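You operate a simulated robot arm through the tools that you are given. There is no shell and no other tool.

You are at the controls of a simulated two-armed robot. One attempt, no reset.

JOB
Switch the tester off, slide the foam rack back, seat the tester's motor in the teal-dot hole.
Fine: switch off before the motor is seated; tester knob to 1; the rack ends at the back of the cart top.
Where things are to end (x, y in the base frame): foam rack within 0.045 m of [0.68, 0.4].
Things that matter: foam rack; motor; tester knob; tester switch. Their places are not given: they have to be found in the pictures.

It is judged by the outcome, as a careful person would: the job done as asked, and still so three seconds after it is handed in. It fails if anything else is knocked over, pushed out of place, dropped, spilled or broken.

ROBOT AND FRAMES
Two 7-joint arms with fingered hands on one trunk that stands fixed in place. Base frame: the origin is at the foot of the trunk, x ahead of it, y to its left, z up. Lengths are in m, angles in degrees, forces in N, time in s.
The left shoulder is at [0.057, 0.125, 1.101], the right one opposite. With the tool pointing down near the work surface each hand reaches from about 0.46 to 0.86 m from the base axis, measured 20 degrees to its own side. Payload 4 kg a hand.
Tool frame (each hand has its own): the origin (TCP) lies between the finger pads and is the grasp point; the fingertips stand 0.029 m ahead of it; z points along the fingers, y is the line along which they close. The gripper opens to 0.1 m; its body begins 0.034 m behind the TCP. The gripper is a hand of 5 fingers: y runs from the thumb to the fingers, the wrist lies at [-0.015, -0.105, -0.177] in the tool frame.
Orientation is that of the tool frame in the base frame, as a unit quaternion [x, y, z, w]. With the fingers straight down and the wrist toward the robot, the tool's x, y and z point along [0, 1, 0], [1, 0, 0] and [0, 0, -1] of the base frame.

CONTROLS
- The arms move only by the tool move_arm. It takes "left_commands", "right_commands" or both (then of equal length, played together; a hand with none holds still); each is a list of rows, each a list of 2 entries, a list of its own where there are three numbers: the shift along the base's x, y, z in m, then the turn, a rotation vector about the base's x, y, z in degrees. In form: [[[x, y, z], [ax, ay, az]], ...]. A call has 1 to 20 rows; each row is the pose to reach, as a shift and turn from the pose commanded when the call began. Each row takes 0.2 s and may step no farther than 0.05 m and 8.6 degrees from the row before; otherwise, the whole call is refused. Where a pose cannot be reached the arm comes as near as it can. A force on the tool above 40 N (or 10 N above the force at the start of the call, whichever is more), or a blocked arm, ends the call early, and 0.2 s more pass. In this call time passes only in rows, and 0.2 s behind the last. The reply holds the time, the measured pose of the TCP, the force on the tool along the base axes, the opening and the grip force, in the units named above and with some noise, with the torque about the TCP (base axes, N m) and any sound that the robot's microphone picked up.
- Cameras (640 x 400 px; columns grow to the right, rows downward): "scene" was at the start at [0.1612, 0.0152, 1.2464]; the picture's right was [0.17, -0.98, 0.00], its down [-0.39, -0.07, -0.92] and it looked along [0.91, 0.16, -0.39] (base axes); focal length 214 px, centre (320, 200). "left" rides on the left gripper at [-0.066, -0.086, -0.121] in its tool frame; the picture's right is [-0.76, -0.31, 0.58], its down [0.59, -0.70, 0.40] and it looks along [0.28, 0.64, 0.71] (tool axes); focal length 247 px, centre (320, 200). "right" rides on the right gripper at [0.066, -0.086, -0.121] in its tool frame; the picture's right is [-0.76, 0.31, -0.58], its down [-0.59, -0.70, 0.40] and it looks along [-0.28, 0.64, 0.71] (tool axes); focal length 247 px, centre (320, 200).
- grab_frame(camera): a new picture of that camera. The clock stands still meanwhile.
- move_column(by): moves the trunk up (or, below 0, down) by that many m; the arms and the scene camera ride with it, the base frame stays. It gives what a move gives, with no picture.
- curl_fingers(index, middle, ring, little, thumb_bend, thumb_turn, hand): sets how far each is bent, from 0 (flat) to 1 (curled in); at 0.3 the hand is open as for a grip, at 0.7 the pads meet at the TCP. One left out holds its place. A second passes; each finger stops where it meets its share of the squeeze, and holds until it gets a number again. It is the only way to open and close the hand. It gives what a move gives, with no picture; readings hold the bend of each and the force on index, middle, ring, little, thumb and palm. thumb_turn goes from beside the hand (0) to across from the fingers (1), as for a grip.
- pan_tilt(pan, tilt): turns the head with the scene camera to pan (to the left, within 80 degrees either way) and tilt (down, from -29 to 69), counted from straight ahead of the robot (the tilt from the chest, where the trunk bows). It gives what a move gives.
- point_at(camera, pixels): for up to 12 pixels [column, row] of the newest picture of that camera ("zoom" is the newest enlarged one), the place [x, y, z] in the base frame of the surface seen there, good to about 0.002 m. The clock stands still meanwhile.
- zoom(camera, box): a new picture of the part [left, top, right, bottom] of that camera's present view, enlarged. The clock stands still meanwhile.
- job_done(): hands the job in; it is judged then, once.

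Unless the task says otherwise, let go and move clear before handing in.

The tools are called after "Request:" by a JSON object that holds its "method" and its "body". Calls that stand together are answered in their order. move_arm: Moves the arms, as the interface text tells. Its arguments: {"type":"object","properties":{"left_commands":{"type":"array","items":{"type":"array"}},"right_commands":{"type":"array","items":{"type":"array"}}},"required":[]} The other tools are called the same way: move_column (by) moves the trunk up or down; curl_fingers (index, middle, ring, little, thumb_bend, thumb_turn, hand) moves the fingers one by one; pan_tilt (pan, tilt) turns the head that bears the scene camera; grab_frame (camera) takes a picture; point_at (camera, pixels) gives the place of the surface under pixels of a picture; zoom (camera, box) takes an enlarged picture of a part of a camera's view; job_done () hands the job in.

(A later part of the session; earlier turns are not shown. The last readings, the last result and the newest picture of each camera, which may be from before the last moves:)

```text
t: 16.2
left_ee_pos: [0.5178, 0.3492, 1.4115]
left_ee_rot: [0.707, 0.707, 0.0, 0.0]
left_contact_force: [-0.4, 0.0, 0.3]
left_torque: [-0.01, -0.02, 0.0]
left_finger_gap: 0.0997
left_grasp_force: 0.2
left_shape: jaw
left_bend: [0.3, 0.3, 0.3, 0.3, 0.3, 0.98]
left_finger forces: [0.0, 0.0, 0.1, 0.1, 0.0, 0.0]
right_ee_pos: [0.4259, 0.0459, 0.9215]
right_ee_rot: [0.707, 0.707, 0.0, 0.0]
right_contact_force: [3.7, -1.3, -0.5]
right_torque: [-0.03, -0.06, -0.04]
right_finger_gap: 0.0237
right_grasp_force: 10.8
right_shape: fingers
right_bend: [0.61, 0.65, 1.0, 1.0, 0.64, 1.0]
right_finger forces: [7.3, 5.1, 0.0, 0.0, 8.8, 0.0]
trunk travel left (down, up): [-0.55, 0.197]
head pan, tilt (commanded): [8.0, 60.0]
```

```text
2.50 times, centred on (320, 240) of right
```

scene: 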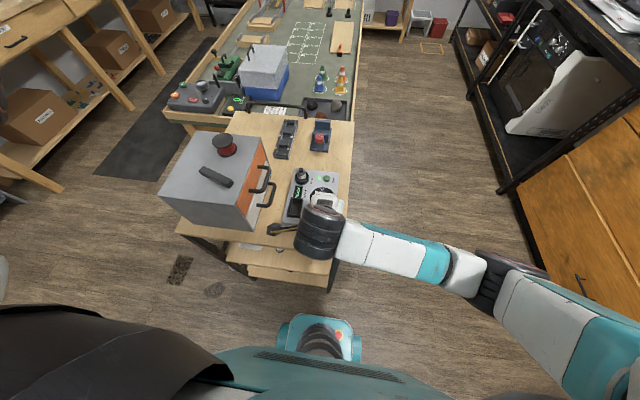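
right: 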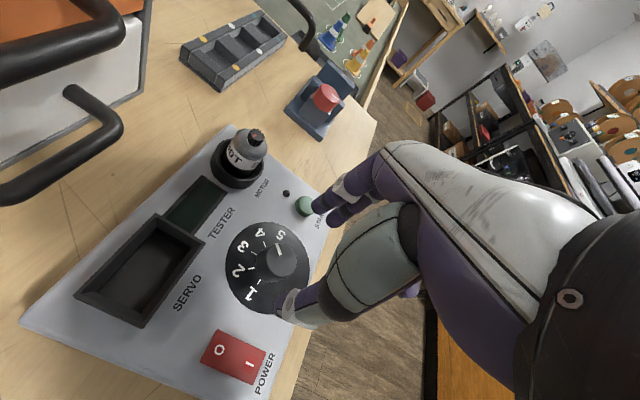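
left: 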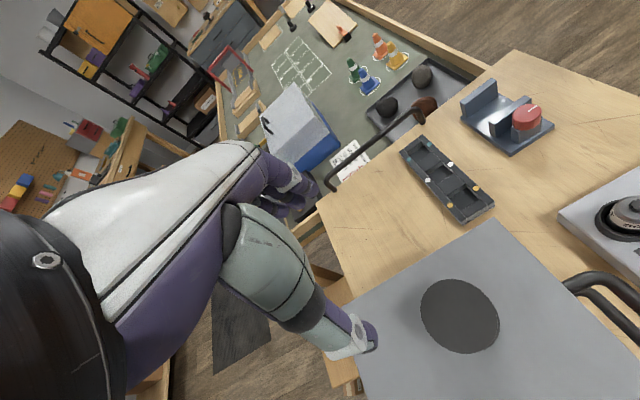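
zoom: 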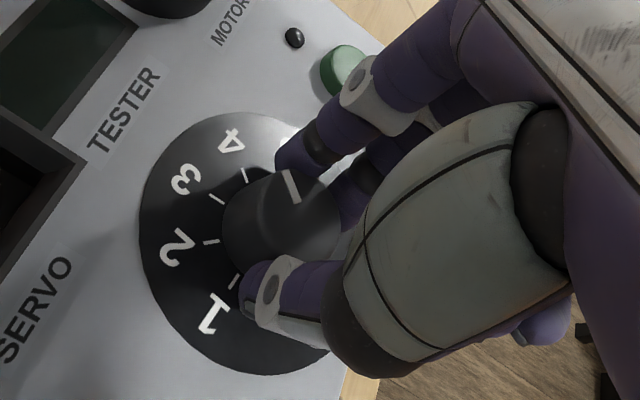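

All three fingers bear on the knob (7.3, 5.1 and 8.8 N). I'll turn the hand +40° about z in 8° rows and look at how the pointer follows.

Request:
{"method": "move_arm", "body": {"right_commands": [[[0, 0, 0], [0, 0, 8]], [[0, 0, 0], [0, 0, 16]], [[0, 0, 0], [0, 0, 24]], [[0.0005, 0, 0], [0, 0, 32]], [[0.0005, 0, 0], [0, 0, 40]]]}}

Request:
{"method": "grab_frame", "body": {"camera": "right"}}

Request:
{"method": "zoom", "body": {"camera": "right", "box": [240, 160, 400, 320]}}

Request:
{"method": "grab_frame", "body": {"camera": "scene"}}

```text
t: 17.4
left_ee_pos: [0.5176, 0.3492, 1.4111]
left_ee_rot: [0.707, 0.708, -0.001, 0.0]
left_contact_force: [0.0, -0.7, 0.0]
left_torque: [-0.02, 0.01, 0.0]
left_finger_gap: 0.0998
left_grasp_force: 0.1
left_shape: jaw
left_bend: [0.3, 0.3, 0.3, 0.3, 0.3, 0.98]
left_finger forces: [0.1, 0.0, 0.1, 0.1, 0.0, 0.0]
right_ee_pos: [0.4276, 0.0461, 0.9205]
right_ee_rot: [0.42, 0.907, 0.0, 0.0]
right_contact_force: [4.9, 0.3, 3.7]
right_torque: [-0.03, -0.06, -0.04]
right_finger_gap: 0.0236
right_grasp_force: 11.7
right_shape: fingers
right_bend: [0.61, 0.65, 1.0, 1.0, 0.64, 1.0]
right_finger forces: [7.8, 6.2, 0.0, 0.0, 9.2, 0.0]
trunk travel left (down, up): [-0.55, 0.197]
head pan, tilt (commanded): [8.0, 60.0]
```

```text
taken
```

right: 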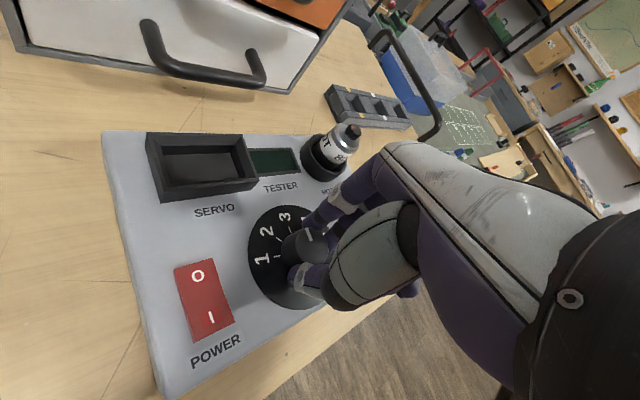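

```text
2.50 times, centred on (320, 240) of right
```

zoom: 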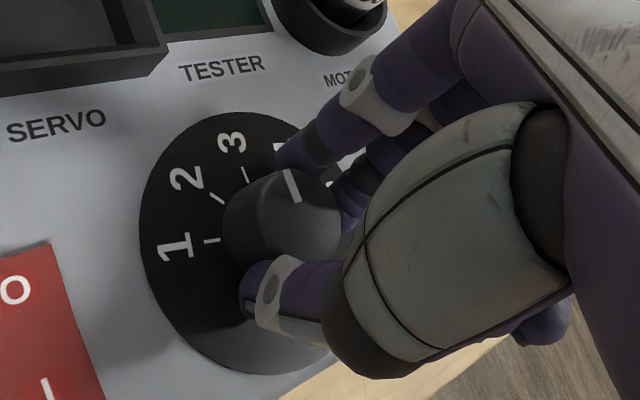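

```text
taken
```

scene: 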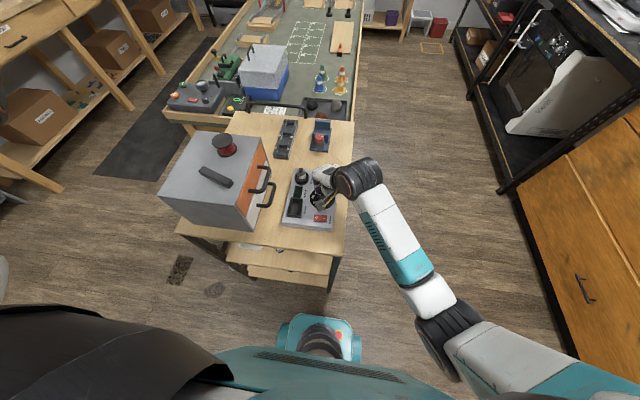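

The knob followed exactly: the pointer kept its place under the fingers while the labels moved, so it now points at 3. Forces are steady and the motor is clear; I'll turn another 40°.

Request:
{"method": "move_arm", "body": {"right_commands": [[[0, 0, 0], [0, 0, 8]], [[0, 0, 0], [0, 0, 16]], [[0, 0, 0], [0, 0, 24]], [[0.0, 0.0005, 0], [0, 0, 32]], [[0.0, 0.0005, 0], [0, 0, 40]]]}}

Request:
{"method": "grab_frame", "body": {"camera": "right"}}

Request:
{"method": "zoom", "body": {"camera": "right", "box": [240, 160, 400, 320]}}

Request:
{"method": "grab_frame", "body": {"camera": "scene"}}

```text
t: 18.6
left_ee_pos: [0.5189, 0.3495, 1.411]
left_ee_rot: [0.707, 0.707, 0.0, -0.001]
left_contact_force: [0.1, -0.6, -0.3]
left_torque: [-0.02, -0.03, 0.02]
left_finger_gap: 0.0998
left_grasp_force: 0.2
left_shape: jaw
left_bend: [0.3, 0.3, 0.3, 0.3, 0.3, 0.98]
left_finger forces: [0.1, 0.1, 0.1, 0.0, 0.1, 0.0]
right_ee_pos: [0.427, 0.0467, 0.9191]
right_ee_rot: [0.087, 0.996, 0.001, 0.0]
right_contact_force: [8.5, 4.0, 5.8]
right_torque: [0.12, -0.23, -0.01]
right_finger_gap: 0.0233
right_grasp_force: 13.3
right_shape: fingers
right_bend: [0.61, 0.65, 1.0, 1.0, 0.65, 1.0]
right_finger forces: [8.0, 9.2, 0.1, 0.0, 8.9, 0.1]
trunk travel left (down, up): [-0.55, 0.197]
head pan, tilt (commanded): [8.0, 60.0]
```

```text
taken
```

right: 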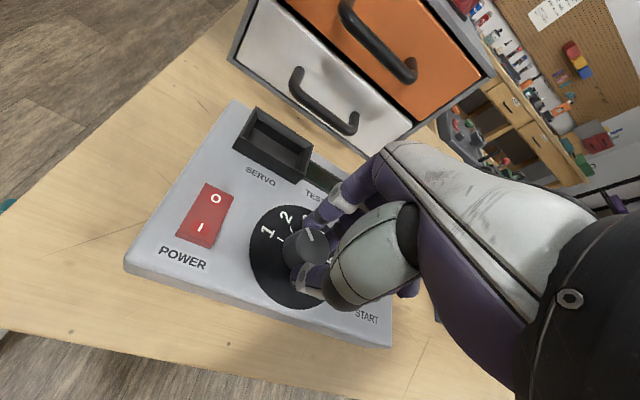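

```text
2.50 times, centred on (320, 240) of right
```

zoom: 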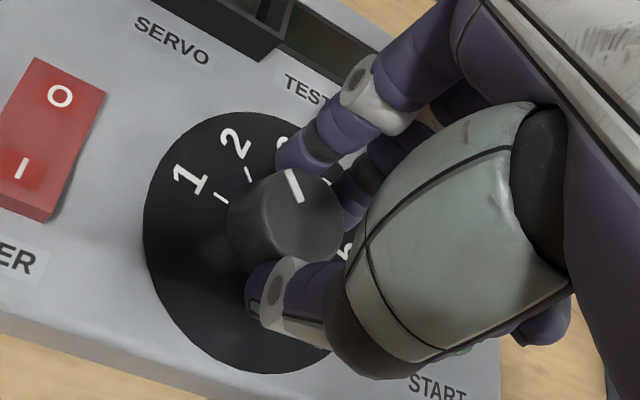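

```text
taken
```

scene: 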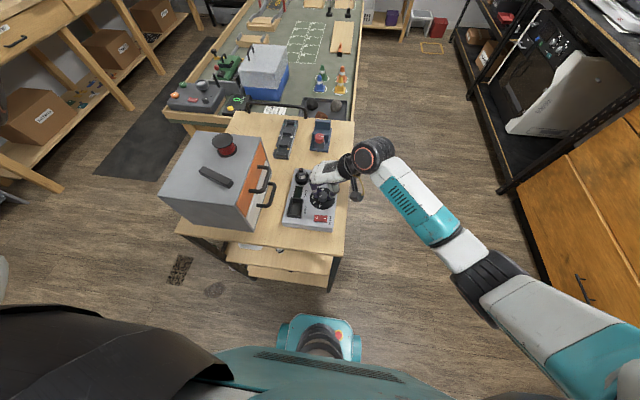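

The pointer now reaches 2 and the grip still holds, though a side load of about 8 N along +x has built up. I'll turn the last 41° while easing the hand 1 mm toward +x.

Request:
{"method": "move_arm", "body": {"right_commands": [[[0.001, 0.0005, 0], [0, 0, 8]], [[0.001, 0.001, 0], [0, 0, 16]], [[0.001, 0.001, 0], [0, 0, 24]], [[0.001, 0.001, 0], [0, 0, 32]], [[0.001, 0.001, 0], [0, 0, 40]], [[0.001, 0.001, 0], [0, 0, 41.5]]]}}

Request:
{"method": "grab_frame", "body": {"camera": "right"}}

Request:
{"method": "zoom", "body": {"camera": "right", "box": [240, 160, 400, 320]}}

Request:
{"method": "zoom", "body": {"camera": "scene", "box": [270, 145, 370, 235]}}

```text
t: 20.0
left_ee_pos: [0.5179, 0.3504, 1.4121]
left_ee_rot: [0.707, 0.707, 0.0, 0.0]
left_contact_force: [-0.7, -0.1, -0.4]
left_torque: [-0.02, 0.0, -0.01]
left_finger_gap: 0.0997
left_grasp_force: 0.0
left_shape: jaw
left_bend: [0.3, 0.3, 0.3, 0.3, 0.3, 0.98]
left_finger forces: [0.1, 0.0, 0.0, 0.0, 0.0, 0.0]
right_ee_pos: [0.427, 0.0486, 0.9202]
right_ee_rot: [-0.273, 0.962, 0.0, 0.0]
right_contact_force: [2.4, 6.5, 5.4]
right_torque: [0.12, 0.0, -0.04]
right_finger_gap: 0.0231
right_grasp_force: 12.4
right_shape: fingers
right_bend: [0.61, 0.65, 1.0, 1.0, 0.65, 1.0]
right_finger forces: [8.6, 7.8, 0.0, 0.0, 8.8, 0.0]
trunk travel left (down, up): [-0.55, 0.197]
head pan, tilt (commanded): [8.0, 60.0]
```

```text
taken
```

right: 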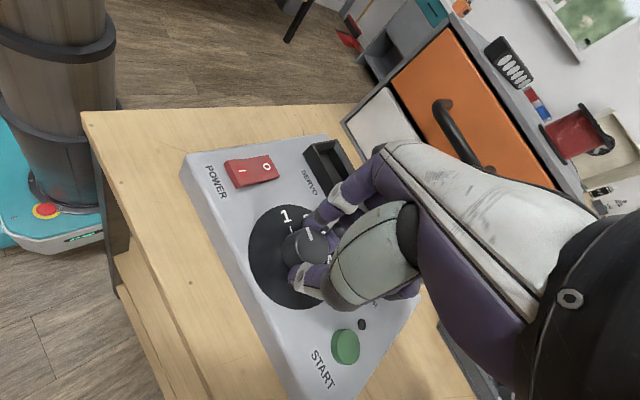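

```text
2.50 times, centred on (320, 240) of right
```

zoom: 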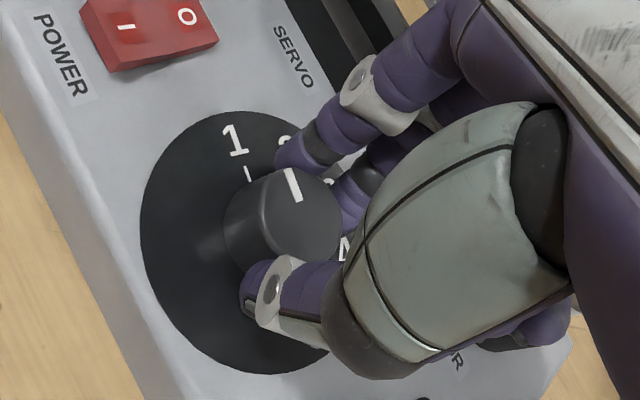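

```text
4.44 times, centred on (320, 190) of scene
```

zoom: 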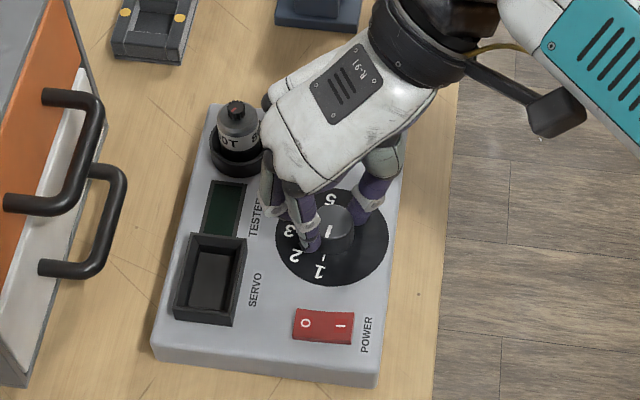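

The pointer now lies along the 1 tick in the right picture (290,185) and in the scene (328,232). I'll open the three fingers, lift straight up and verify.

Request:
{"method": "curl_fingers", "body": {"hand": "right", "index": 0.45, "middle": 0.45, "thumb_bend": 0.45}}

Request:
{"method": "move_arm", "body": {"right_commands": [[[0, 0, 0.03], [0, 0, 0]], [[0, 0, 0.07], [0, 0, 0]], [[0, 0, 0.11], [0, 0, 0]], [[0, -0.03, 0.15], [0, 0, 0]], [[0, -0.07, 0.17], [0, 0, 0]], [[0, -0.11, 0.18], [0, 0, 0]], [[0, -0.15, 0.18], [0, 0, 0]]]}}

Request:
{"method": "zoom", "body": {"camera": "scene", "box": [300, 180, 345, 215]}}

Request:
{"method": "zoom", "body": {"camera": "scene", "box": [260, 105, 380, 235]}}

```text
t: 21.0
left_ee_pos: [0.5195, 0.3492, 1.4115]
left_ee_rot: [0.708, 0.706, 0.001, 0.0]
left_contact_force: [-0.4, -0.9, 0.8]
left_torque: [0.0, -0.03, 0.02]
left_finger_gap: 0.0997
left_grasp_force: 0.1
left_shape: jaw
left_bend: [0.3, 0.3, 0.3, 0.3, 0.3, 0.98]
left_finger forces: [0.0, 0.0, 0.0, 0.0, 0.0, 0.0]
right_ee_pos: [0.4265, 0.0491, 0.9185]
right_ee_rot: [-0.272, 0.962, 0.001, 0.0]
right_contact_force: [0.1, -0.6, -0.4]
right_torque: [-0.01, 0.0, 0.0]
right_finger_gap: 0.0618
right_grasp_force: 0.1
right_shape: fingers
right_bend: [0.45, 0.45, 1.0, 1.0, 0.45, 0.99]
right_finger forces: [0.1, 0.0, 0.1, 0.0, 0.0, 0.0]
trunk travel left (down, up): [-0.55, 0.197]
head pan, tilt (commanded): [8.0, 60.0]
```

```text
t: 22.6
left_ee_pos: [0.5175, 0.348, 1.4114]
left_ee_rot: [0.707, 0.708, 0.0, 0.0]
left_contact_force: [0.5, -0.3, -0.8]
left_torque: [-0.03, 0.01, 0.0]
left_finger_gap: 0.0997
left_grasp_force: 0.0
left_shape: jaw
left_bend: [0.3, 0.3, 0.3, 0.3, 0.3, 0.98]
left_finger forces: [0.0, 0.0, 0.1, 0.1, 0.0, 0.0]
right_ee_pos: [0.4277, -0.1031, 1.1016]
right_ee_rot: [-0.272, 0.962, 0.0, 0.0]
right_contact_force: [0.1, 0.0, 0.0]
right_torque: [0.01, 0.02, 0.0]
right_finger_gap: 0.0618
right_grasp_force: 0.0
right_shape: fingers
right_bend: [0.45, 0.45, 1.0, 1.0, 0.45, 0.99]
right_finger forces: [0.1, 0.1, 0.0, 0.0, 0.1, 0.0]
trunk travel left (down, up): [-0.55, 0.197]
head pan, tilt (commanded): [8.0, 60.0]
```

```text
11.43 times, centred on (322, 198) of scene
```

zoom: 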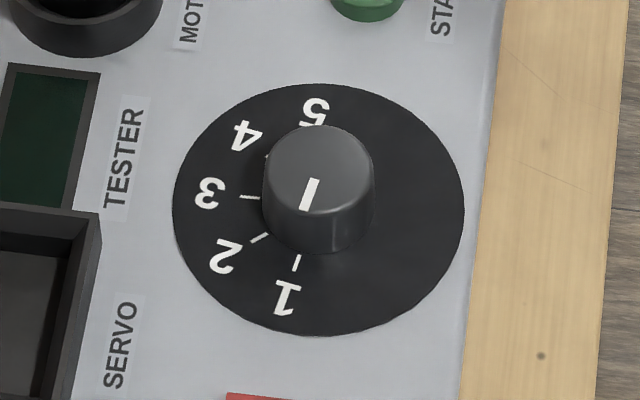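

```text
3.08 times, centred on (320, 170) of scene
```

zoom: 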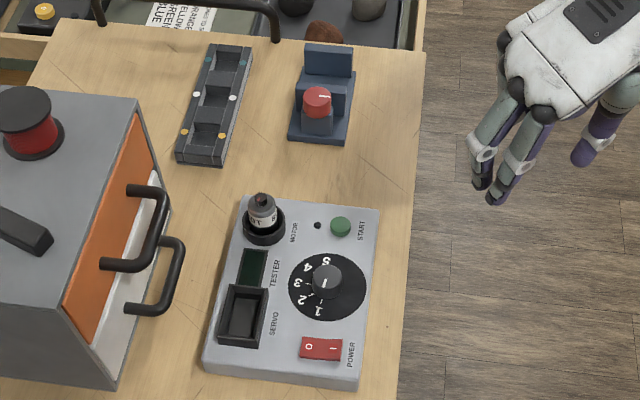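

The pointer from (314,180) to (305,210) measures about 173°, right on label 1, and the tester has not shifted. Next is the rack: I'll shape the left hand with only the index extended (to hook the middle hole) and look at where the thumb ends up, while moving the right arm farther aside.

Request:
{"method": "curl_fingers", "body": {"hand": "left", "index": 0.5, "middle": 1.0, "ring": 1.0, "little": 1.0, "thumb_bend": 1.0, "thumb_turn": 0.0}}

Request:
{"method": "move_arm", "body": {"right_commands": [[[0, -0.04, 0.02], [0, 0, -8]], [[0, -0.08, 0.04], [0, 0, -16]], [[0, -0.12, 0.06], [0, 0, -24]], [[0, -0.16, 0.08], [0, 0, -32]], [[0, -0.2, 0.1], [0, 0, -40]], [[0, -0.22, 0.12], [0, 0, -48]], [[0, -0.22, 0.12], [0, 0, -56]], [[0, -0.22, 0.12], [0, 0, -64]], [[0, -0.22, 0.12], [0, 0, -72]], [[0, -0.22, 0.12], [0, 0, -80]]]}}

Request:
{"method": "grab_frame", "body": {"camera": "left"}}

Request:
{"method": "grab_frame", "body": {"camera": "scene"}}

```text
t: 23.6
left_ee_pos: [0.5173, 0.3473, 1.4113]
left_ee_rot: [0.707, 0.707, 0.0, 0.0]
left_contact_force: [0.4, 0.1, -0.2]
left_torque: [-0.02, 0.03, -0.02]
left_finger_gap: 0.0517
left_grasp_force: 0.1
left_shape: fingers
left_bend: [0.5, 1.0, 1.0, 1.0, 1.0, 0.0]
left_finger forces: [0.0, 0.0, 0.0, 0.0, 0.1, 0.0]
right_ee_pos: [0.4268, -0.1021, 1.1019]
right_ee_rot: [-0.271, 0.963, 0.0, 0.001]
right_contact_force: [-0.1, 0.0, 0.6]
right_torque: [-0.02, -0.01, 0.04]
right_finger_gap: 0.0618
right_grasp_force: 0.0
right_shape: fingers
right_bend: [0.45, 0.45, 1.0, 1.0, 0.45, 0.99]
right_finger forces: [0.0, 0.0, 0.1, 0.0, 0.1, 0.0]
trunk travel left (down, up): [-0.55, 0.197]
head pan, tilt (commanded): [8.0, 60.0]
```

```text
t: 25.8
left_ee_pos: [0.517, 0.3491, 1.4114]
left_ee_rot: [0.707, 0.707, 0.0, 0.0]
left_contact_force: [0.2, -0.3, 0.5]
left_torque: [-0.06, 0.03, -0.01]
left_finger_gap: 0.0515
left_grasp_force: 0.0
left_shape: fingers
left_bend: [0.5, 1.0, 1.0, 1.0, 1.0, 0.0]
left_finger forces: [0.1, 0.0, 0.1, 0.1, 0.0, 0.0]
right_ee_pos: [0.428, -0.3237, 1.2197]
right_ee_rot: [0.412, 0.911, 0.0, -0.001]
right_contact_force: [-0.2, -0.5, -0.2]
right_torque: [0.0, 0.04, 0.01]
right_finger_gap: 0.0621
right_grasp_force: 0.1
right_shape: fingers
right_bend: [0.45, 0.45, 1.0, 1.0, 0.45, 0.99]
right_finger forces: [0.1, 0.0, 0.0, 0.0, 0.0, 0.0]
trunk travel left (down, up): [-0.55, 0.197]
head pan, tilt (commanded): [8.0, 60.0]
```

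```text
taken
```

left: 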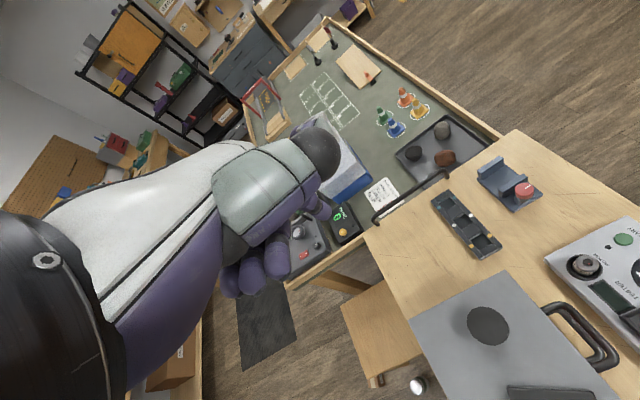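

```text
taken
```

scene: 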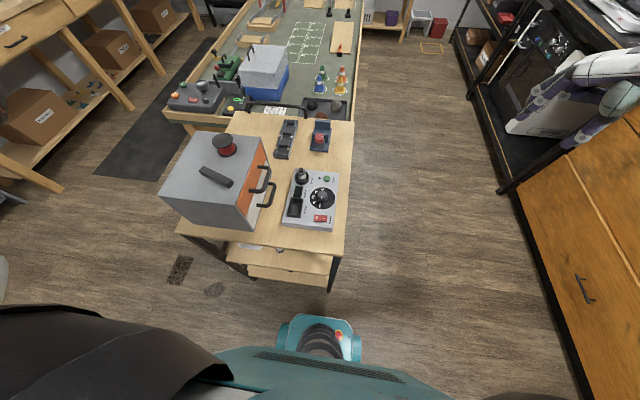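

With the thumb turned beside the hand, its tip is at (318,155) and the index tip seems to be at (322,210). I'll measure both.

Request:
{"method": "zoom", "body": {"camera": "left", "box": [200, 120, 380, 320]}}

Request:
{"method": "point_at", "body": {"camera": "left", "pixels": [[326, 212], [320, 205], [318, 150], [335, 160], [305, 180], [250, 285], [280, 260], [230, 285]]}}

```text
2.00 times, centred on (290, 220) of left
```

zoom: 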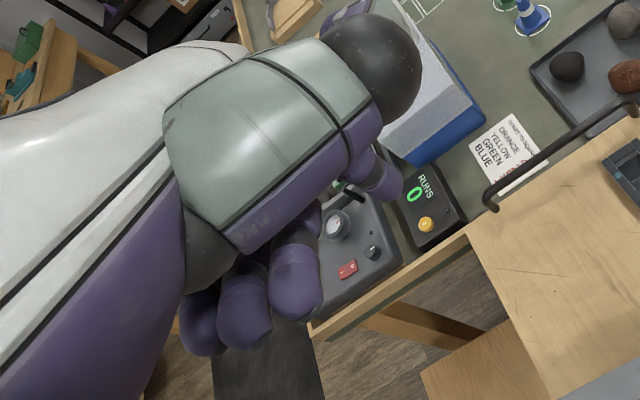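

```text
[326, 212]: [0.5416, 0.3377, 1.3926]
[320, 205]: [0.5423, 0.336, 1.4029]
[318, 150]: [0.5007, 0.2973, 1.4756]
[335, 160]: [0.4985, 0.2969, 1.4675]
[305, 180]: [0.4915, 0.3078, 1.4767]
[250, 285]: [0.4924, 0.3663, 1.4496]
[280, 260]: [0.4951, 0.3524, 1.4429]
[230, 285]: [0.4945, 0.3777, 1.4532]
```

The index tip is at (+0.024, −0.011, −0.02) from the left TCP and everything else is at least 5 cm higher, which suits hooking a hole. I'll measure the rack's holes closely.

Request:
{"method": "zoom", "body": {"camera": "scene", "box": [265, 110, 310, 165]}}

Request:
{"method": "zoom", "body": {"camera": "left", "box": [415, 180, 515, 265]}}

```text
7.27 times, centred on (288, 138) of scene
```

zoom: 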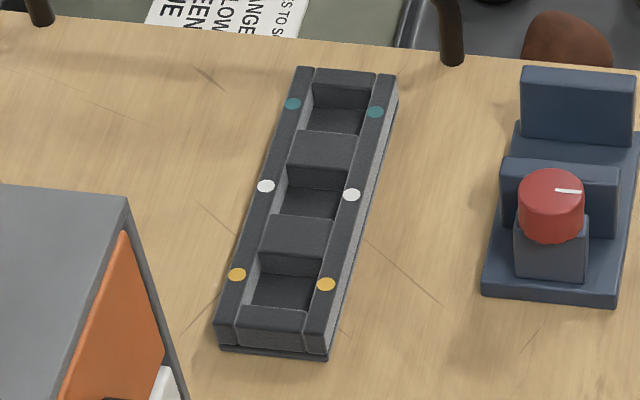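

```text
4.71 times, centred on (465, 222) of left
```

zoom: 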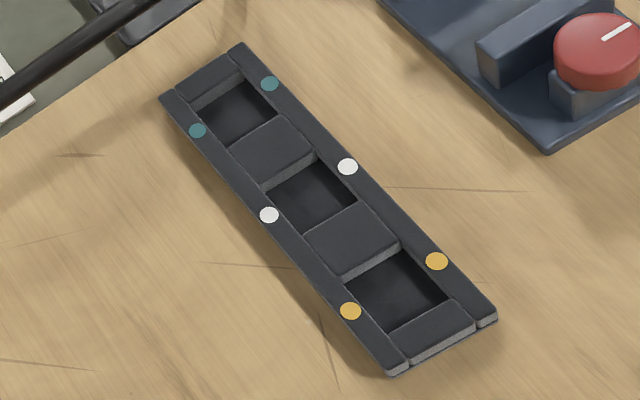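

The left zoom shows the three holes clearly, teal hole around (237,112). I'll get corner coordinates of the teal and white holes.

Request:
{"method": "point_at", "body": {"camera": "zoom", "pixels": [[197, 131], [269, 84], [269, 215], [348, 166], [232, 148], [278, 116], [198, 108], [241, 80], [306, 236], [357, 200], [272, 188], [313, 156]]}}

Request:
{"method": "point_at", "body": {"camera": "zoom", "pixels": [[237, 115], [313, 198], [395, 290], [268, 150], [350, 240], [162, 96], [240, 44], [392, 374], [496, 318], [210, 85], [437, 335], [310, 205]]}}

```text
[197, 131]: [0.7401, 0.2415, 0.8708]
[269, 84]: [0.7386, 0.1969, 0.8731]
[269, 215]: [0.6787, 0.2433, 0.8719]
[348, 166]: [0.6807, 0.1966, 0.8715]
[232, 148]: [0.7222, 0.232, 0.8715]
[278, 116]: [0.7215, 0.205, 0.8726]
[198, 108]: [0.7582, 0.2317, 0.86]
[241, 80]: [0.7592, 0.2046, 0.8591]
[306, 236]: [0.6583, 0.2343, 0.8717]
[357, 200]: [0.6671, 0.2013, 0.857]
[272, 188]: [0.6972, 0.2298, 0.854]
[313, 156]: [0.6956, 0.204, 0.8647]
```

```text
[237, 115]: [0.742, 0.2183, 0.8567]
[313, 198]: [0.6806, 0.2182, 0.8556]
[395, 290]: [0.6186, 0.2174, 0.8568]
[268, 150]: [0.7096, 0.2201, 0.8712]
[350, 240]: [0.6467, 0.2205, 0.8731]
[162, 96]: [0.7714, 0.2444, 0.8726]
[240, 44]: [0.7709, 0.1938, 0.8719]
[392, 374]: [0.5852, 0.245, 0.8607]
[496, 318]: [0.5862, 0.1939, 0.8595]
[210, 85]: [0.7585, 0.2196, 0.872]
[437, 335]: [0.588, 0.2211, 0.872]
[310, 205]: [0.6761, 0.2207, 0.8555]
```

The teal hole spans x 0.722–0.759, y 0.204–0.233, about 16 mm deep, and the rack centre is (0.678, 0.219). Before moving the left arm I need the cabinet's extents and the spool on it, which its forearm must clear.

Request:
{"method": "zoom", "body": {"camera": "scene", "box": [155, 110, 285, 240]}}

Request:
{"method": "point_at", "body": {"camera": "scene", "pixels": [[224, 140], [214, 138], [236, 140], [224, 152], [196, 133], [262, 138], [162, 196], [241, 205], [205, 168], [230, 185], [236, 150], [228, 156]]}}

```text
3.08 times, centred on (220, 175) of scene
```

zoom: 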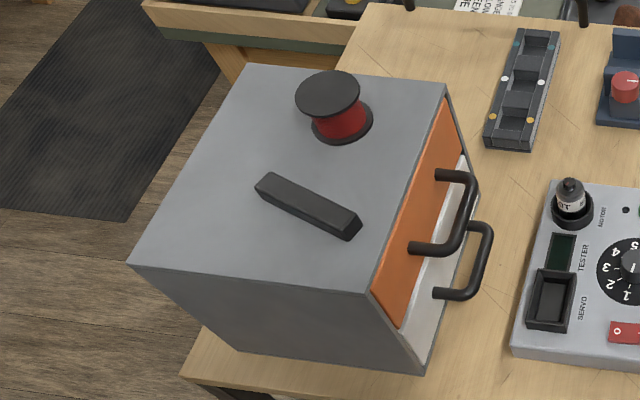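

```text
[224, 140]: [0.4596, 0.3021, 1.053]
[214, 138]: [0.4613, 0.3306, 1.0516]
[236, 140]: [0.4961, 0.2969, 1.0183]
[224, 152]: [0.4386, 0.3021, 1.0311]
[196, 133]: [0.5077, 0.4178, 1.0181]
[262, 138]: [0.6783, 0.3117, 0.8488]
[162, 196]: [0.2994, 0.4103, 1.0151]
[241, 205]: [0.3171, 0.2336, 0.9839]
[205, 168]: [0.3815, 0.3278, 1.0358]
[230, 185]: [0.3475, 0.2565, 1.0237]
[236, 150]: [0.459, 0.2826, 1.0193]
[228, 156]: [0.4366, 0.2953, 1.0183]
```

The cabinet spans x 0.30–0.51, y 0.236–0.42, top 1.018, with the spool top at 1.052 near (0.46, 0.31). I'll move the left hand out over the rack, still high, and then look at where the elbow and forearm lie relative to the cabinet.

Request:
{"method": "move_arm", "body": {"left_commands": [[[0.02, -0.015, -0.02], [0, 0, 0]], [[0.04, -0.03, -0.05], [0, 0, 0]], [[0.06, -0.045, -0.08], [0, 0, 0]], [[0.08, -0.06, -0.12], [0, 0, 0]], [[0.1, -0.08, -0.16], [0, 0, 0]], [[0.12, -0.1, -0.2], [0, 0, 0]], [[0.133, -0.12, -0.24], [0, 0, 0]], [[0.133, -0.12, -0.28], [0, 0, 0]], [[0.133, -0.12, -0.32], [0, 0, 0]]]}}

Request:
{"method": "pan_tilt", "body": {"pan": 25, "tilt": 45}}

Request:
{"method": "grab_frame", "body": {"camera": "scene"}}

Request:
{"method": "grab_frame", "body": {"camera": "left"}}

Request:
{"method": "grab_frame", "body": {"camera": "right"}}

```text
t: 27.8
left_ee_pos: [0.6494, 0.2282, 1.0918]
left_ee_rot: [0.707, 0.707, 0.0, 0.0]
left_contact_force: [0.0, -0.3, 0.0]
left_torque: [-0.03, -0.03, 0.01]
left_finger_gap: 0.0516
left_grasp_force: 0.0
left_shape: fingers
left_bend: [0.5, 1.0, 1.0, 1.0, 1.0, 0.0]
left_finger forces: [0.0, 0.1, 0.1, 0.0, 0.0, 0.1]
right_ee_pos: [0.4293, -0.3227, 1.2178]
right_ee_rot: [0.411, 0.912, 0.001, -0.001]
right_contact_force: [0.2, -0.1, 0.2]
right_torque: [0.01, 0.02, 0.01]
right_finger_gap: 0.0621
right_grasp_force: 0.1
right_shape: fingers
right_bend: [0.45, 0.45, 1.0, 1.0, 0.45, 0.99]
right_finger forces: [0.1, 0.0, 0.0, 0.0, 0.0, 0.0]
trunk travel left (down, up): [-0.55, 0.197]
head pan, tilt (commanded): [8.0, 60.0]
```

```text
t: 28.6
left_ee_pos: [0.6491, 0.2289, 1.0922]
left_ee_rot: [0.707, 0.707, 0.0, 0.0]
left_contact_force: [0.7, -0.8, 0.5]
left_torque: [0.01, 0.0, 0.01]
left_finger_gap: 0.0516
left_grasp_force: 0.1
left_shape: fingers
left_bend: [0.5, 1.0, 1.0, 1.0, 1.0, 0.0]
left_finger forces: [0.0, 0.0, 0.1, 0.1, 0.0, 0.0]
right_ee_pos: [0.4291, -0.3237, 1.2198]
right_ee_rot: [0.411, 0.912, 0.0, 0.0]
right_contact_force: [0.1, 0.0, -0.1]
right_torque: [-0.02, 0.01, -0.02]
right_finger_gap: 0.0619
right_grasp_force: 0.0
right_shape: fingers
right_bend: [0.45, 0.45, 1.0, 1.0, 0.45, 0.99]
right_finger forces: [0.0, 0.0, 0.0, 0.0, 0.0, 0.1]
trunk travel left (down, up): [-0.55, 0.197]
head pan, tilt (commanded): [25.0, 45.0]
```

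```text
taken
```

scene: 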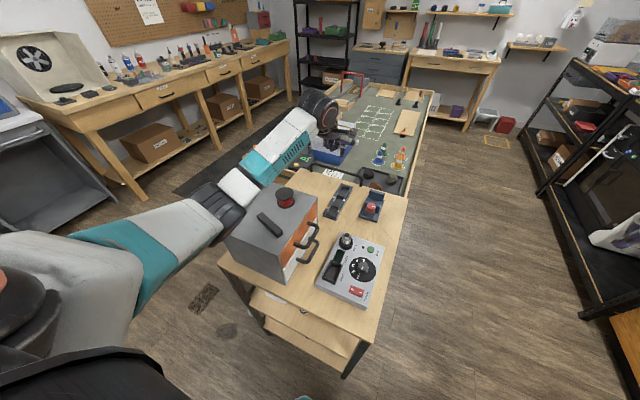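

```text
taken
```

left: 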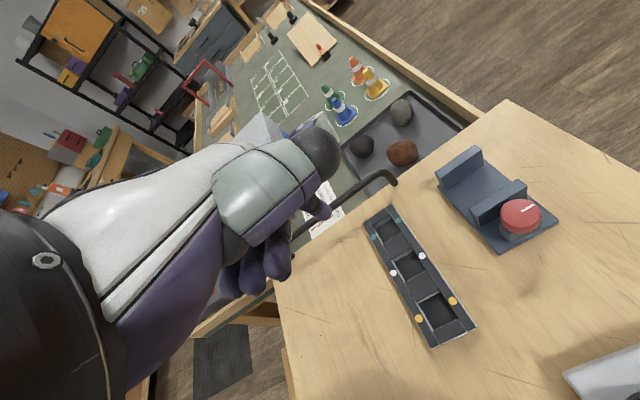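

```text
taken
```

right: 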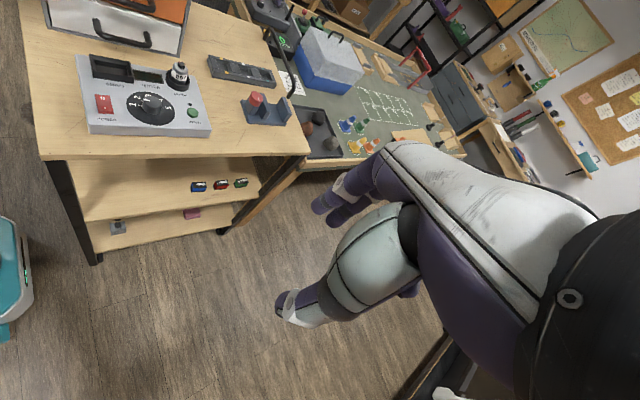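

The scene picture shows the left elbow at about (225,205) and the forearm running to the wrist at (320,110). I'll measure these to see the clearance over the cabinet.

Request:
{"method": "point_at", "body": {"camera": "scene", "pixels": [[212, 200], [232, 210], [238, 190], [270, 165], [300, 135], [325, 112], [275, 172], [240, 218], [160, 240], [285, 192], [255, 195]]}}

```text
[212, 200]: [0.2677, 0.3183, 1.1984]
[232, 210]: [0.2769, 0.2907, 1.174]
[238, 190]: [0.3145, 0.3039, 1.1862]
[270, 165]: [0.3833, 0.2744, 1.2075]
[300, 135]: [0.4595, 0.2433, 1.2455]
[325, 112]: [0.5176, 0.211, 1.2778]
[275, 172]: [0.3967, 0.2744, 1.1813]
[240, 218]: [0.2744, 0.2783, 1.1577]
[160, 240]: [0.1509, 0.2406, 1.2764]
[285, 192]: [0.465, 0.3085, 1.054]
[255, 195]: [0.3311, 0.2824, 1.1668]
```

The elbow sits at about (0.27, 0.32, 1.17) with the forearm crossing over the cabinet, so going straight down in this posture would bring it onto the cabinet top. I'll try turning the left hand +48° about z, still high, to bring the wrist inward and see what the elbow does.

Request:
{"method": "move_arm", "body": {"left_commands": [[[0, 0, 0], [0, 0, 8]], [[0, 0, 0], [0, 0, 16]], [[0, 0, 0], [0, 0, 24]], [[0, 0, 0], [0, 0, 32]], [[0, 0, 0], [0, 0, 40]], [[0, 0, 0], [0, 0, 48]]]}}

Request:
{"method": "grab_frame", "body": {"camera": "scene"}}

```text
t: 30.0
left_ee_pos: [0.6514, 0.2278, 1.0924]
left_ee_rot: [0.357, 0.934, 0.0, 0.0]
left_contact_force: [0.1, 0.0, -0.8]
left_torque: [-0.03, -0.03, -0.01]
left_finger_gap: 0.0515
left_grasp_force: 0.0
left_shape: fingers
left_bend: [0.5, 1.0, 1.0, 1.0, 1.0, 0.0]
left_finger forces: [0.0, 0.0, 0.0, 0.1, 0.0, 0.0]
right_ee_pos: [0.4291, -0.3236, 1.2185]
right_ee_rot: [0.411, 0.912, 0.001, 0.0]
right_contact_force: [-0.1, 0.3, 0.4]
right_torque: [0.05, 0.02, 0.01]
right_finger_gap: 0.0621
right_grasp_force: 0.2
right_shape: fingers
right_bend: [0.45, 0.45, 1.0, 1.0, 0.45, 0.99]
right_finger forces: [0.1, 0.0, 0.1, 0.1, 0.0, 0.0]
trunk travel left (down, up): [-0.55, 0.197]
head pan, tilt (commanded): [25.0, 45.0]
```

```text
taken
```

scene: 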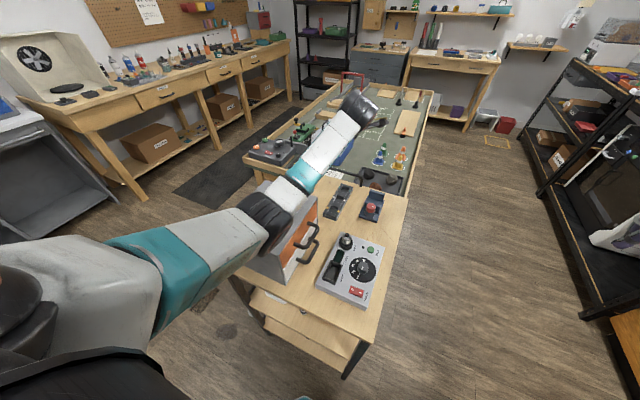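

The turn was reached exactly and the elbow moved inward to about (265,215). I'll measure the arm again.

Request:
{"method": "point_at", "body": {"camera": "scene", "pixels": [[262, 210], [275, 225], [285, 195], [320, 155], [350, 115], [240, 240], [200, 240], [305, 182], [280, 240], [362, 100]]}}

```text
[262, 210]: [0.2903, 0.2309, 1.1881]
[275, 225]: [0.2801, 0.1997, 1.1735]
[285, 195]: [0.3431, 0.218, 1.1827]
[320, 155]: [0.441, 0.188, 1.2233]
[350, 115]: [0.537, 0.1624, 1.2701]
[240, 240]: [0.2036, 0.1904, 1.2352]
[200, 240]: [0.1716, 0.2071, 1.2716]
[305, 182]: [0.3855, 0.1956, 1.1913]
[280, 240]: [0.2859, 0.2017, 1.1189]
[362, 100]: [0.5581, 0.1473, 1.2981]
```

With the wrist turned in, the elbow is at about (0.29, 0.22, 1.15) and no longer over the cabinet. Before committing, I'll test the posture the left arm would need to seat the motor at the slid-back rack by moving there 12 cm high, so nothing can touch, and measuring the forearm.

Request:
{"method": "move_arm", "body": {"left_commands": [[[0.01, 0.02, -0.0], [0, 0, -4]], [[0.02, 0.04, -0.01], [0, 0, -8]], [[0.03, 0.06, -0.02], [0, 0, -12]], [[0.04, 0.08, -0.03], [0, 0, -16]], [[0.05, 0.1, -0.04], [0, 0, -20]], [[0.06, 0.12, -0.05], [0, 0, -24]], [[0.07, 0.14, -0.06], [0, 0, -28]], [[0.077, 0.156, -0.067], [0, 0, -28]]]}}

Request:
{"method": "grab_frame", "body": {"camera": "scene"}}

```text
t: 31.8
left_ee_pos: [0.7291, 0.3862, 1.0247]
left_ee_rot: [0.574, 0.819, 0.001, 0.0]
left_contact_force: [0.1, 0.5, 0.4]
left_torque: [-0.04, 0.0, -0.03]
left_finger_gap: 0.0518
left_grasp_force: 0.0
left_shape: fingers
left_bend: [0.5, 1.0, 1.0, 1.0, 1.0, 0.0]
left_finger forces: [0.0, 0.0, 0.1, 0.0, 0.1, 0.0]
right_ee_pos: [0.4286, -0.3232, 1.2199]
right_ee_rot: [0.411, 0.912, 0.0, 0.0]
right_contact_force: [0.1, 0.2, 0.9]
right_torque: [-0.03, 0.02, 0.01]
right_finger_gap: 0.0619
right_grasp_force: 0.1
right_shape: fingers
right_bend: [0.45, 0.45, 1.0, 1.0, 0.45, 0.99]
right_finger forces: [0.0, 0.0, 0.0, 0.0, 0.0, 0.1]
trunk travel left (down, up): [-0.55, 0.197]
head pan, tilt (commanded): [25.0, 45.0]
```

```text
taken
```

scene: 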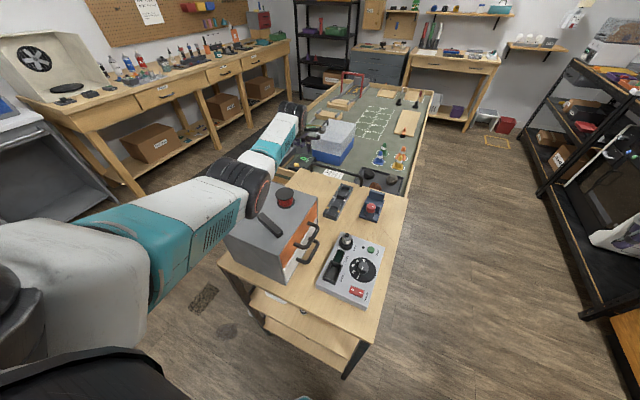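

The pose was reached. The elbow is at about (245,185) and the forearm at (275,140); I'll measure them.

Request:
{"method": "point_at", "body": {"camera": "scene", "pixels": [[235, 172], [250, 190], [262, 180], [270, 175], [262, 155], [280, 135], [294, 112], [275, 155], [215, 215], [300, 120], [240, 215], [258, 162]]}}

```text
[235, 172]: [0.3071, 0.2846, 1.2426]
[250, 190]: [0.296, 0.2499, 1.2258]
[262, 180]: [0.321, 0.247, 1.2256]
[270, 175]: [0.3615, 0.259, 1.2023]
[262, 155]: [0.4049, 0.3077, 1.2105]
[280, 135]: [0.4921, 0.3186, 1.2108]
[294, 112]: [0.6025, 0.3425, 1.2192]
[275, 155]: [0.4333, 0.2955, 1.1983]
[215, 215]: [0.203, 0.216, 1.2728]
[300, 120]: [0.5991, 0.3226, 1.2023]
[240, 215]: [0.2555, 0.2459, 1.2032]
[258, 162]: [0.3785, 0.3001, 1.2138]
```

The forearm is at z≈1.21 on top, about 0.19 above the spool with everything 12 cm high, so the far pose works if I keep the trunk high and the arm fairly straight. I'll go back over the rack with the wrist turned in (+48°) and line the index tip up above the white (middle) hole.

Request:
{"method": "move_arm", "body": {"left_commands": [[[-0.01, -0.03, 0.0], [0, 0, 4]], [[-0.02, -0.06, 0.0], [0, 0, 8]], [[-0.03, -0.09, 0.0], [0, 0, 12]], [[-0.04, -0.12, -0.0], [0, 0, 16]], [[-0.05, -0.14, -0.01], [0, 0, 20]], [[-0.06, -0.16, -0.02], [0, 0, 24]], [[-0.075, -0.182, -0.03], [0, 0, 28]], [[-0.075, -0.182, -0.06], [0, 0, 28]], [[-0.075, -0.182, -0.09], [0, 0, 28]]]}}

Request:
{"method": "grab_frame", "body": {"camera": "left"}}

Request:
{"method": "grab_frame", "body": {"camera": "scene"}}

```text
t: 33.8
left_ee_pos: [0.6515, 0.2021, 0.9365]
left_ee_rot: [0.359, 0.934, 0.0, 0.0]
left_contact_force: [-0.5, -0.2, -0.8]
left_torque: [0.0, -0.02, -0.02]
left_finger_gap: 0.0515
left_grasp_force: 0.0
left_shape: fingers
left_bend: [0.5, 1.0, 1.0, 1.0, 1.0, 0.0]
left_finger forces: [0.0, 0.1, 0.0, 0.0, 0.0, 0.1]
right_ee_pos: [0.4285, -0.3238, 1.219]
right_ee_rot: [0.41, 0.912, 0.0, 0.0]
right_contact_force: [0.3, -0.5, 0.0]
right_torque: [-0.01, 0.0, 0.02]
right_finger_gap: 0.0621
right_grasp_force: 0.0
right_shape: fingers
right_bend: [0.45, 0.45, 1.0, 1.0, 0.45, 0.99]
right_finger forces: [0.0, 0.0, 0.0, 0.0, 0.1, 0.1]
trunk travel left (down, up): [-0.55, 0.197]
head pan, tilt (commanded): [25.0, 45.0]
```

```text
taken
```

left: 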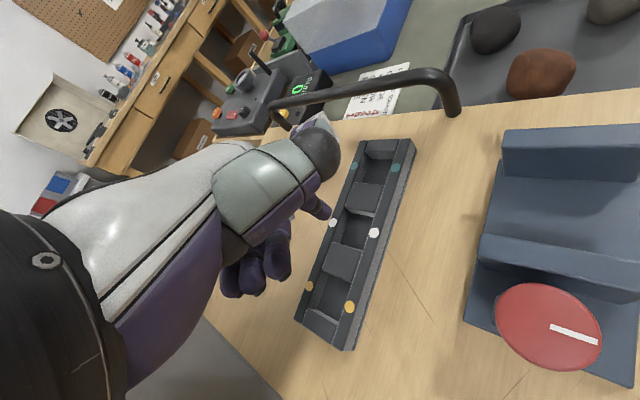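

```text
taken
```

scene: 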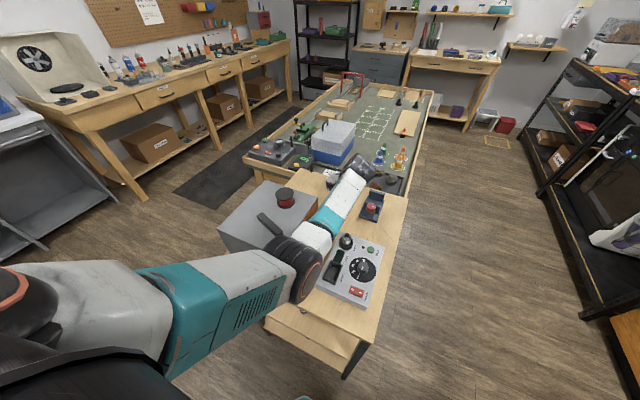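

The index tip at (325,212) is just left of the rack's middle hole at (355,230), and the elbow at (305,265) in the scene now lies toward the tester. I'll measure tip, hole and elbow.

Request:
{"method": "point_at", "body": {"camera": "left", "pixels": [[328, 214], [322, 206], [333, 222], [374, 233], [354, 228], [395, 168], [354, 168]]}}

Request:
{"method": "point_at", "body": {"camera": "scene", "pixels": [[305, 260], [300, 300], [315, 275], [290, 250], [330, 220], [345, 195], [355, 180], [312, 295], [270, 235], [335, 255]]}}

Request:
{"method": "zoom", "body": {"camera": "left", "box": [260, 130, 440, 350]}}

Request:
{"method": "zoom", "body": {"camera": "scene", "box": [220, 140, 420, 330]}}

```text
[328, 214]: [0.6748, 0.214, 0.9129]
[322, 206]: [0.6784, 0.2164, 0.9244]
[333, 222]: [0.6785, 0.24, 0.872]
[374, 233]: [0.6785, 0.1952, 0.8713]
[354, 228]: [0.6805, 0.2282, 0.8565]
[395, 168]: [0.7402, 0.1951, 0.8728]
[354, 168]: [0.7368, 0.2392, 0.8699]
```

```text
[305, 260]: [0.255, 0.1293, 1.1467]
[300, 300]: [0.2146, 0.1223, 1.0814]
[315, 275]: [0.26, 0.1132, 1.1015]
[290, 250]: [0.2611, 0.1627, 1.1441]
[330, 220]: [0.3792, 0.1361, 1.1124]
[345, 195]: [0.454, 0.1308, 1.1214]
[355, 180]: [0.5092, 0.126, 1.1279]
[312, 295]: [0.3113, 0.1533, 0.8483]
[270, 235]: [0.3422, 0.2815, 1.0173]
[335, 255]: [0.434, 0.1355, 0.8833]
```

```text
1.82 times, centred on (350, 240) of left
```

zoom: 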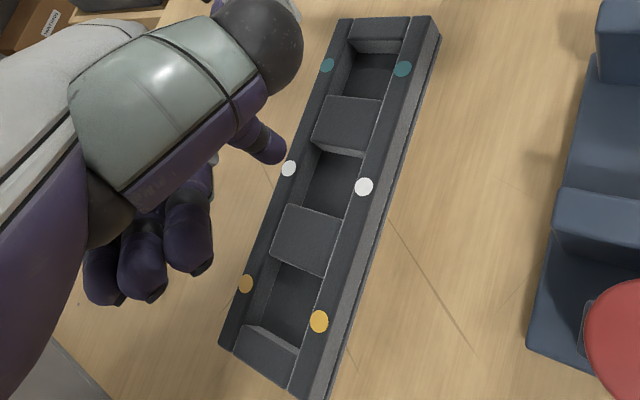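

```text
2.11 times, centred on (320, 235) of scene
```

zoom: 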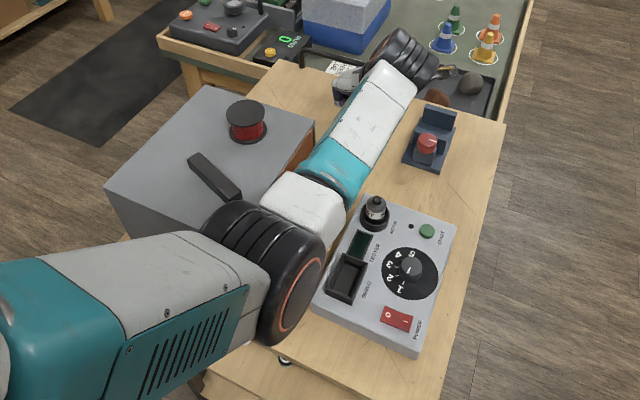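

The index axis is about (0.677, 0.2195) with its lowest point 27 mm below the TCP, nearly over the hole centre (0.680, 0.219). To keep the forearm well above the spool during the slide I'll raise the trunk 7 cm more, then lower the hand into the hole.

Request:
{"method": "move_column", "body": {"by": 0.07}}

Request:
{"method": "move_arm", "body": {"left_commands": [[[0.001, 0, -0.03], [0, 0, 0]], [[0.002, 0, -0.06], [0, 0, 0]], [[0.002, 0, -0.08], [0, 0, 0]]]}}

Request:
{"method": "grab_frame", "body": {"camera": "left"}}

Request:
{"method": "grab_frame", "body": {"camera": "scene"}}

```text
t: 34.9
left_ee_pos: [0.6534, 0.2034, 1.005]
left_ee_rot: [0.358, 0.934, 0.0, 0.0]
left_contact_force: [0.0, 0.6, -0.1]
left_torque: [0.01, -0.01, 0.03]
left_finger_gap: 0.0516
left_grasp_force: 0.1
left_shape: fingers
left_bend: [0.5, 1.0, 1.0, 1.0, 1.0, 0.0]
left_finger forces: [0.0, 0.0, 0.0, 0.0, 0.0, 0.0]
right_ee_pos: [0.4283, -0.322, 1.2898]
right_ee_rot: [0.411, 0.912, -0.001, 0.0]
right_contact_force: [0.2, 0.7, 1.7]
right_torque: [0.02, 0.0, -0.01]
right_finger_gap: 0.062
right_grasp_force: 0.0
right_shape: fingers
right_bend: [0.45, 0.45, 1.0, 1.0, 0.45, 0.99]
right_finger forces: [0.0, 0.1, 0.1, 0.1, 0.0, 0.1]
trunk travel left (down, up): [-0.62, 0.127]
head pan, tilt (commanded): [25.0, 45.0]
```

```text
t: 35.6
left_ee_pos: [0.6541, 0.2029, 0.9251]
left_ee_rot: [0.359, 0.933, 0.0, 0.0]
left_contact_force: [0.5, -0.1, 0.1]
left_torque: [-0.05, 0.02, -0.01]
left_finger_gap: 0.0518
left_grasp_force: 0.1
left_shape: fingers
left_bend: [0.5, 1.0, 1.0, 1.0, 1.0, 0.0]
left_finger forces: [0.1, 0.0, 0.1, 0.0, 0.0, 0.1]
right_ee_pos: [0.4274, -0.3226, 1.2905]
right_ee_rot: [0.411, 0.912, -0.001, 0.0]
right_contact_force: [-0.1, -0.2, 0.1]
right_torque: [0.03, -0.01, 0.04]
right_finger_gap: 0.0619
right_grasp_force: 0.1
right_shape: fingers
right_bend: [0.45, 0.45, 1.0, 1.0, 0.45, 0.99]
right_finger forces: [0.0, 0.0, 0.1, 0.0, 0.1, 0.0]
trunk travel left (down, up): [-0.62, 0.127]
head pan, tilt (commanded): [25.0, 45.0]
```

```text
taken
```

left: 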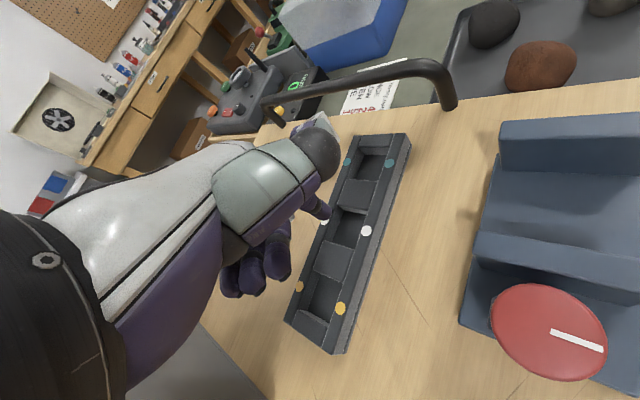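

```text
taken
```

scene: 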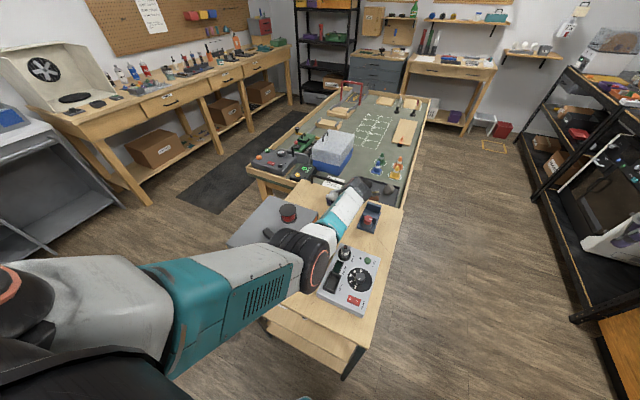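

The tip at (326,213) is coming down over the middle hole (345,225). I'll lower a further 37 mm in small steps into the hole.

Request:
{"method": "move_arm", "body": {"left_commands": [[[0.0, 0, -0.015], [0, 0, 0]], [[0.0, 0, -0.025], [0, 0, 0]], [[0.0, 0, -0.032], [0, 0, 0]], [[0.0, 0, -0.037], [0, 0, 0]]]}}

Request:
{"method": "zoom", "body": {"camera": "left", "box": [260, 130, 440, 350]}}

```text
t: 36.6
left_ee_pos: [0.6544, 0.2027, 0.8883]
left_ee_rot: [0.359, 0.933, 0.0, 0.0]
left_contact_force: [0.0, -0.3, 0.0]
left_torque: [0.0, 0.0, 0.0]
left_finger_gap: 0.052
left_grasp_force: 0.1
left_shape: fingers
left_bend: [0.5, 1.0, 1.0, 1.0, 1.0, 0.0]
left_finger forces: [0.0, 0.0, 0.0, 0.0, 0.1, 0.0]
right_ee_pos: [0.4279, -0.3212, 1.2895]
right_ee_rot: [0.41, 0.912, 0.0, 0.0]
right_contact_force: [-0.8, 0.5, -0.5]
right_torque: [-0.02, 0.03, 0.0]
right_finger_gap: 0.062
right_grasp_force: 0.2
right_shape: fingers
right_bend: [0.45, 0.45, 1.0, 1.0, 0.45, 0.99]
right_finger forces: [0.1, 0.1, 0.0, 0.0, 0.0, 0.0]
trunk travel left (down, up): [-0.62, 0.127]
head pan, tilt (commanded): [25.0, 45.0]
```

```text
1.82 times, centred on (350, 240) of left
```

zoom: 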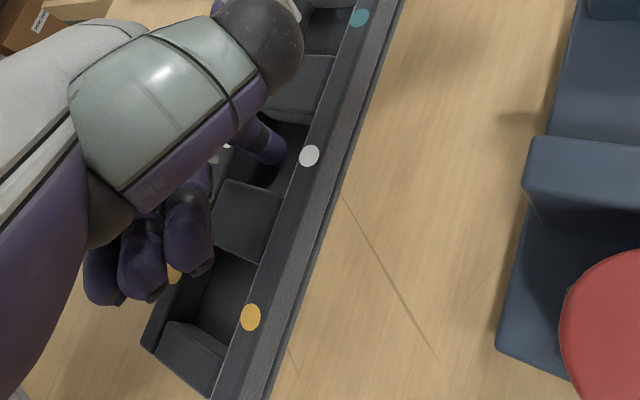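

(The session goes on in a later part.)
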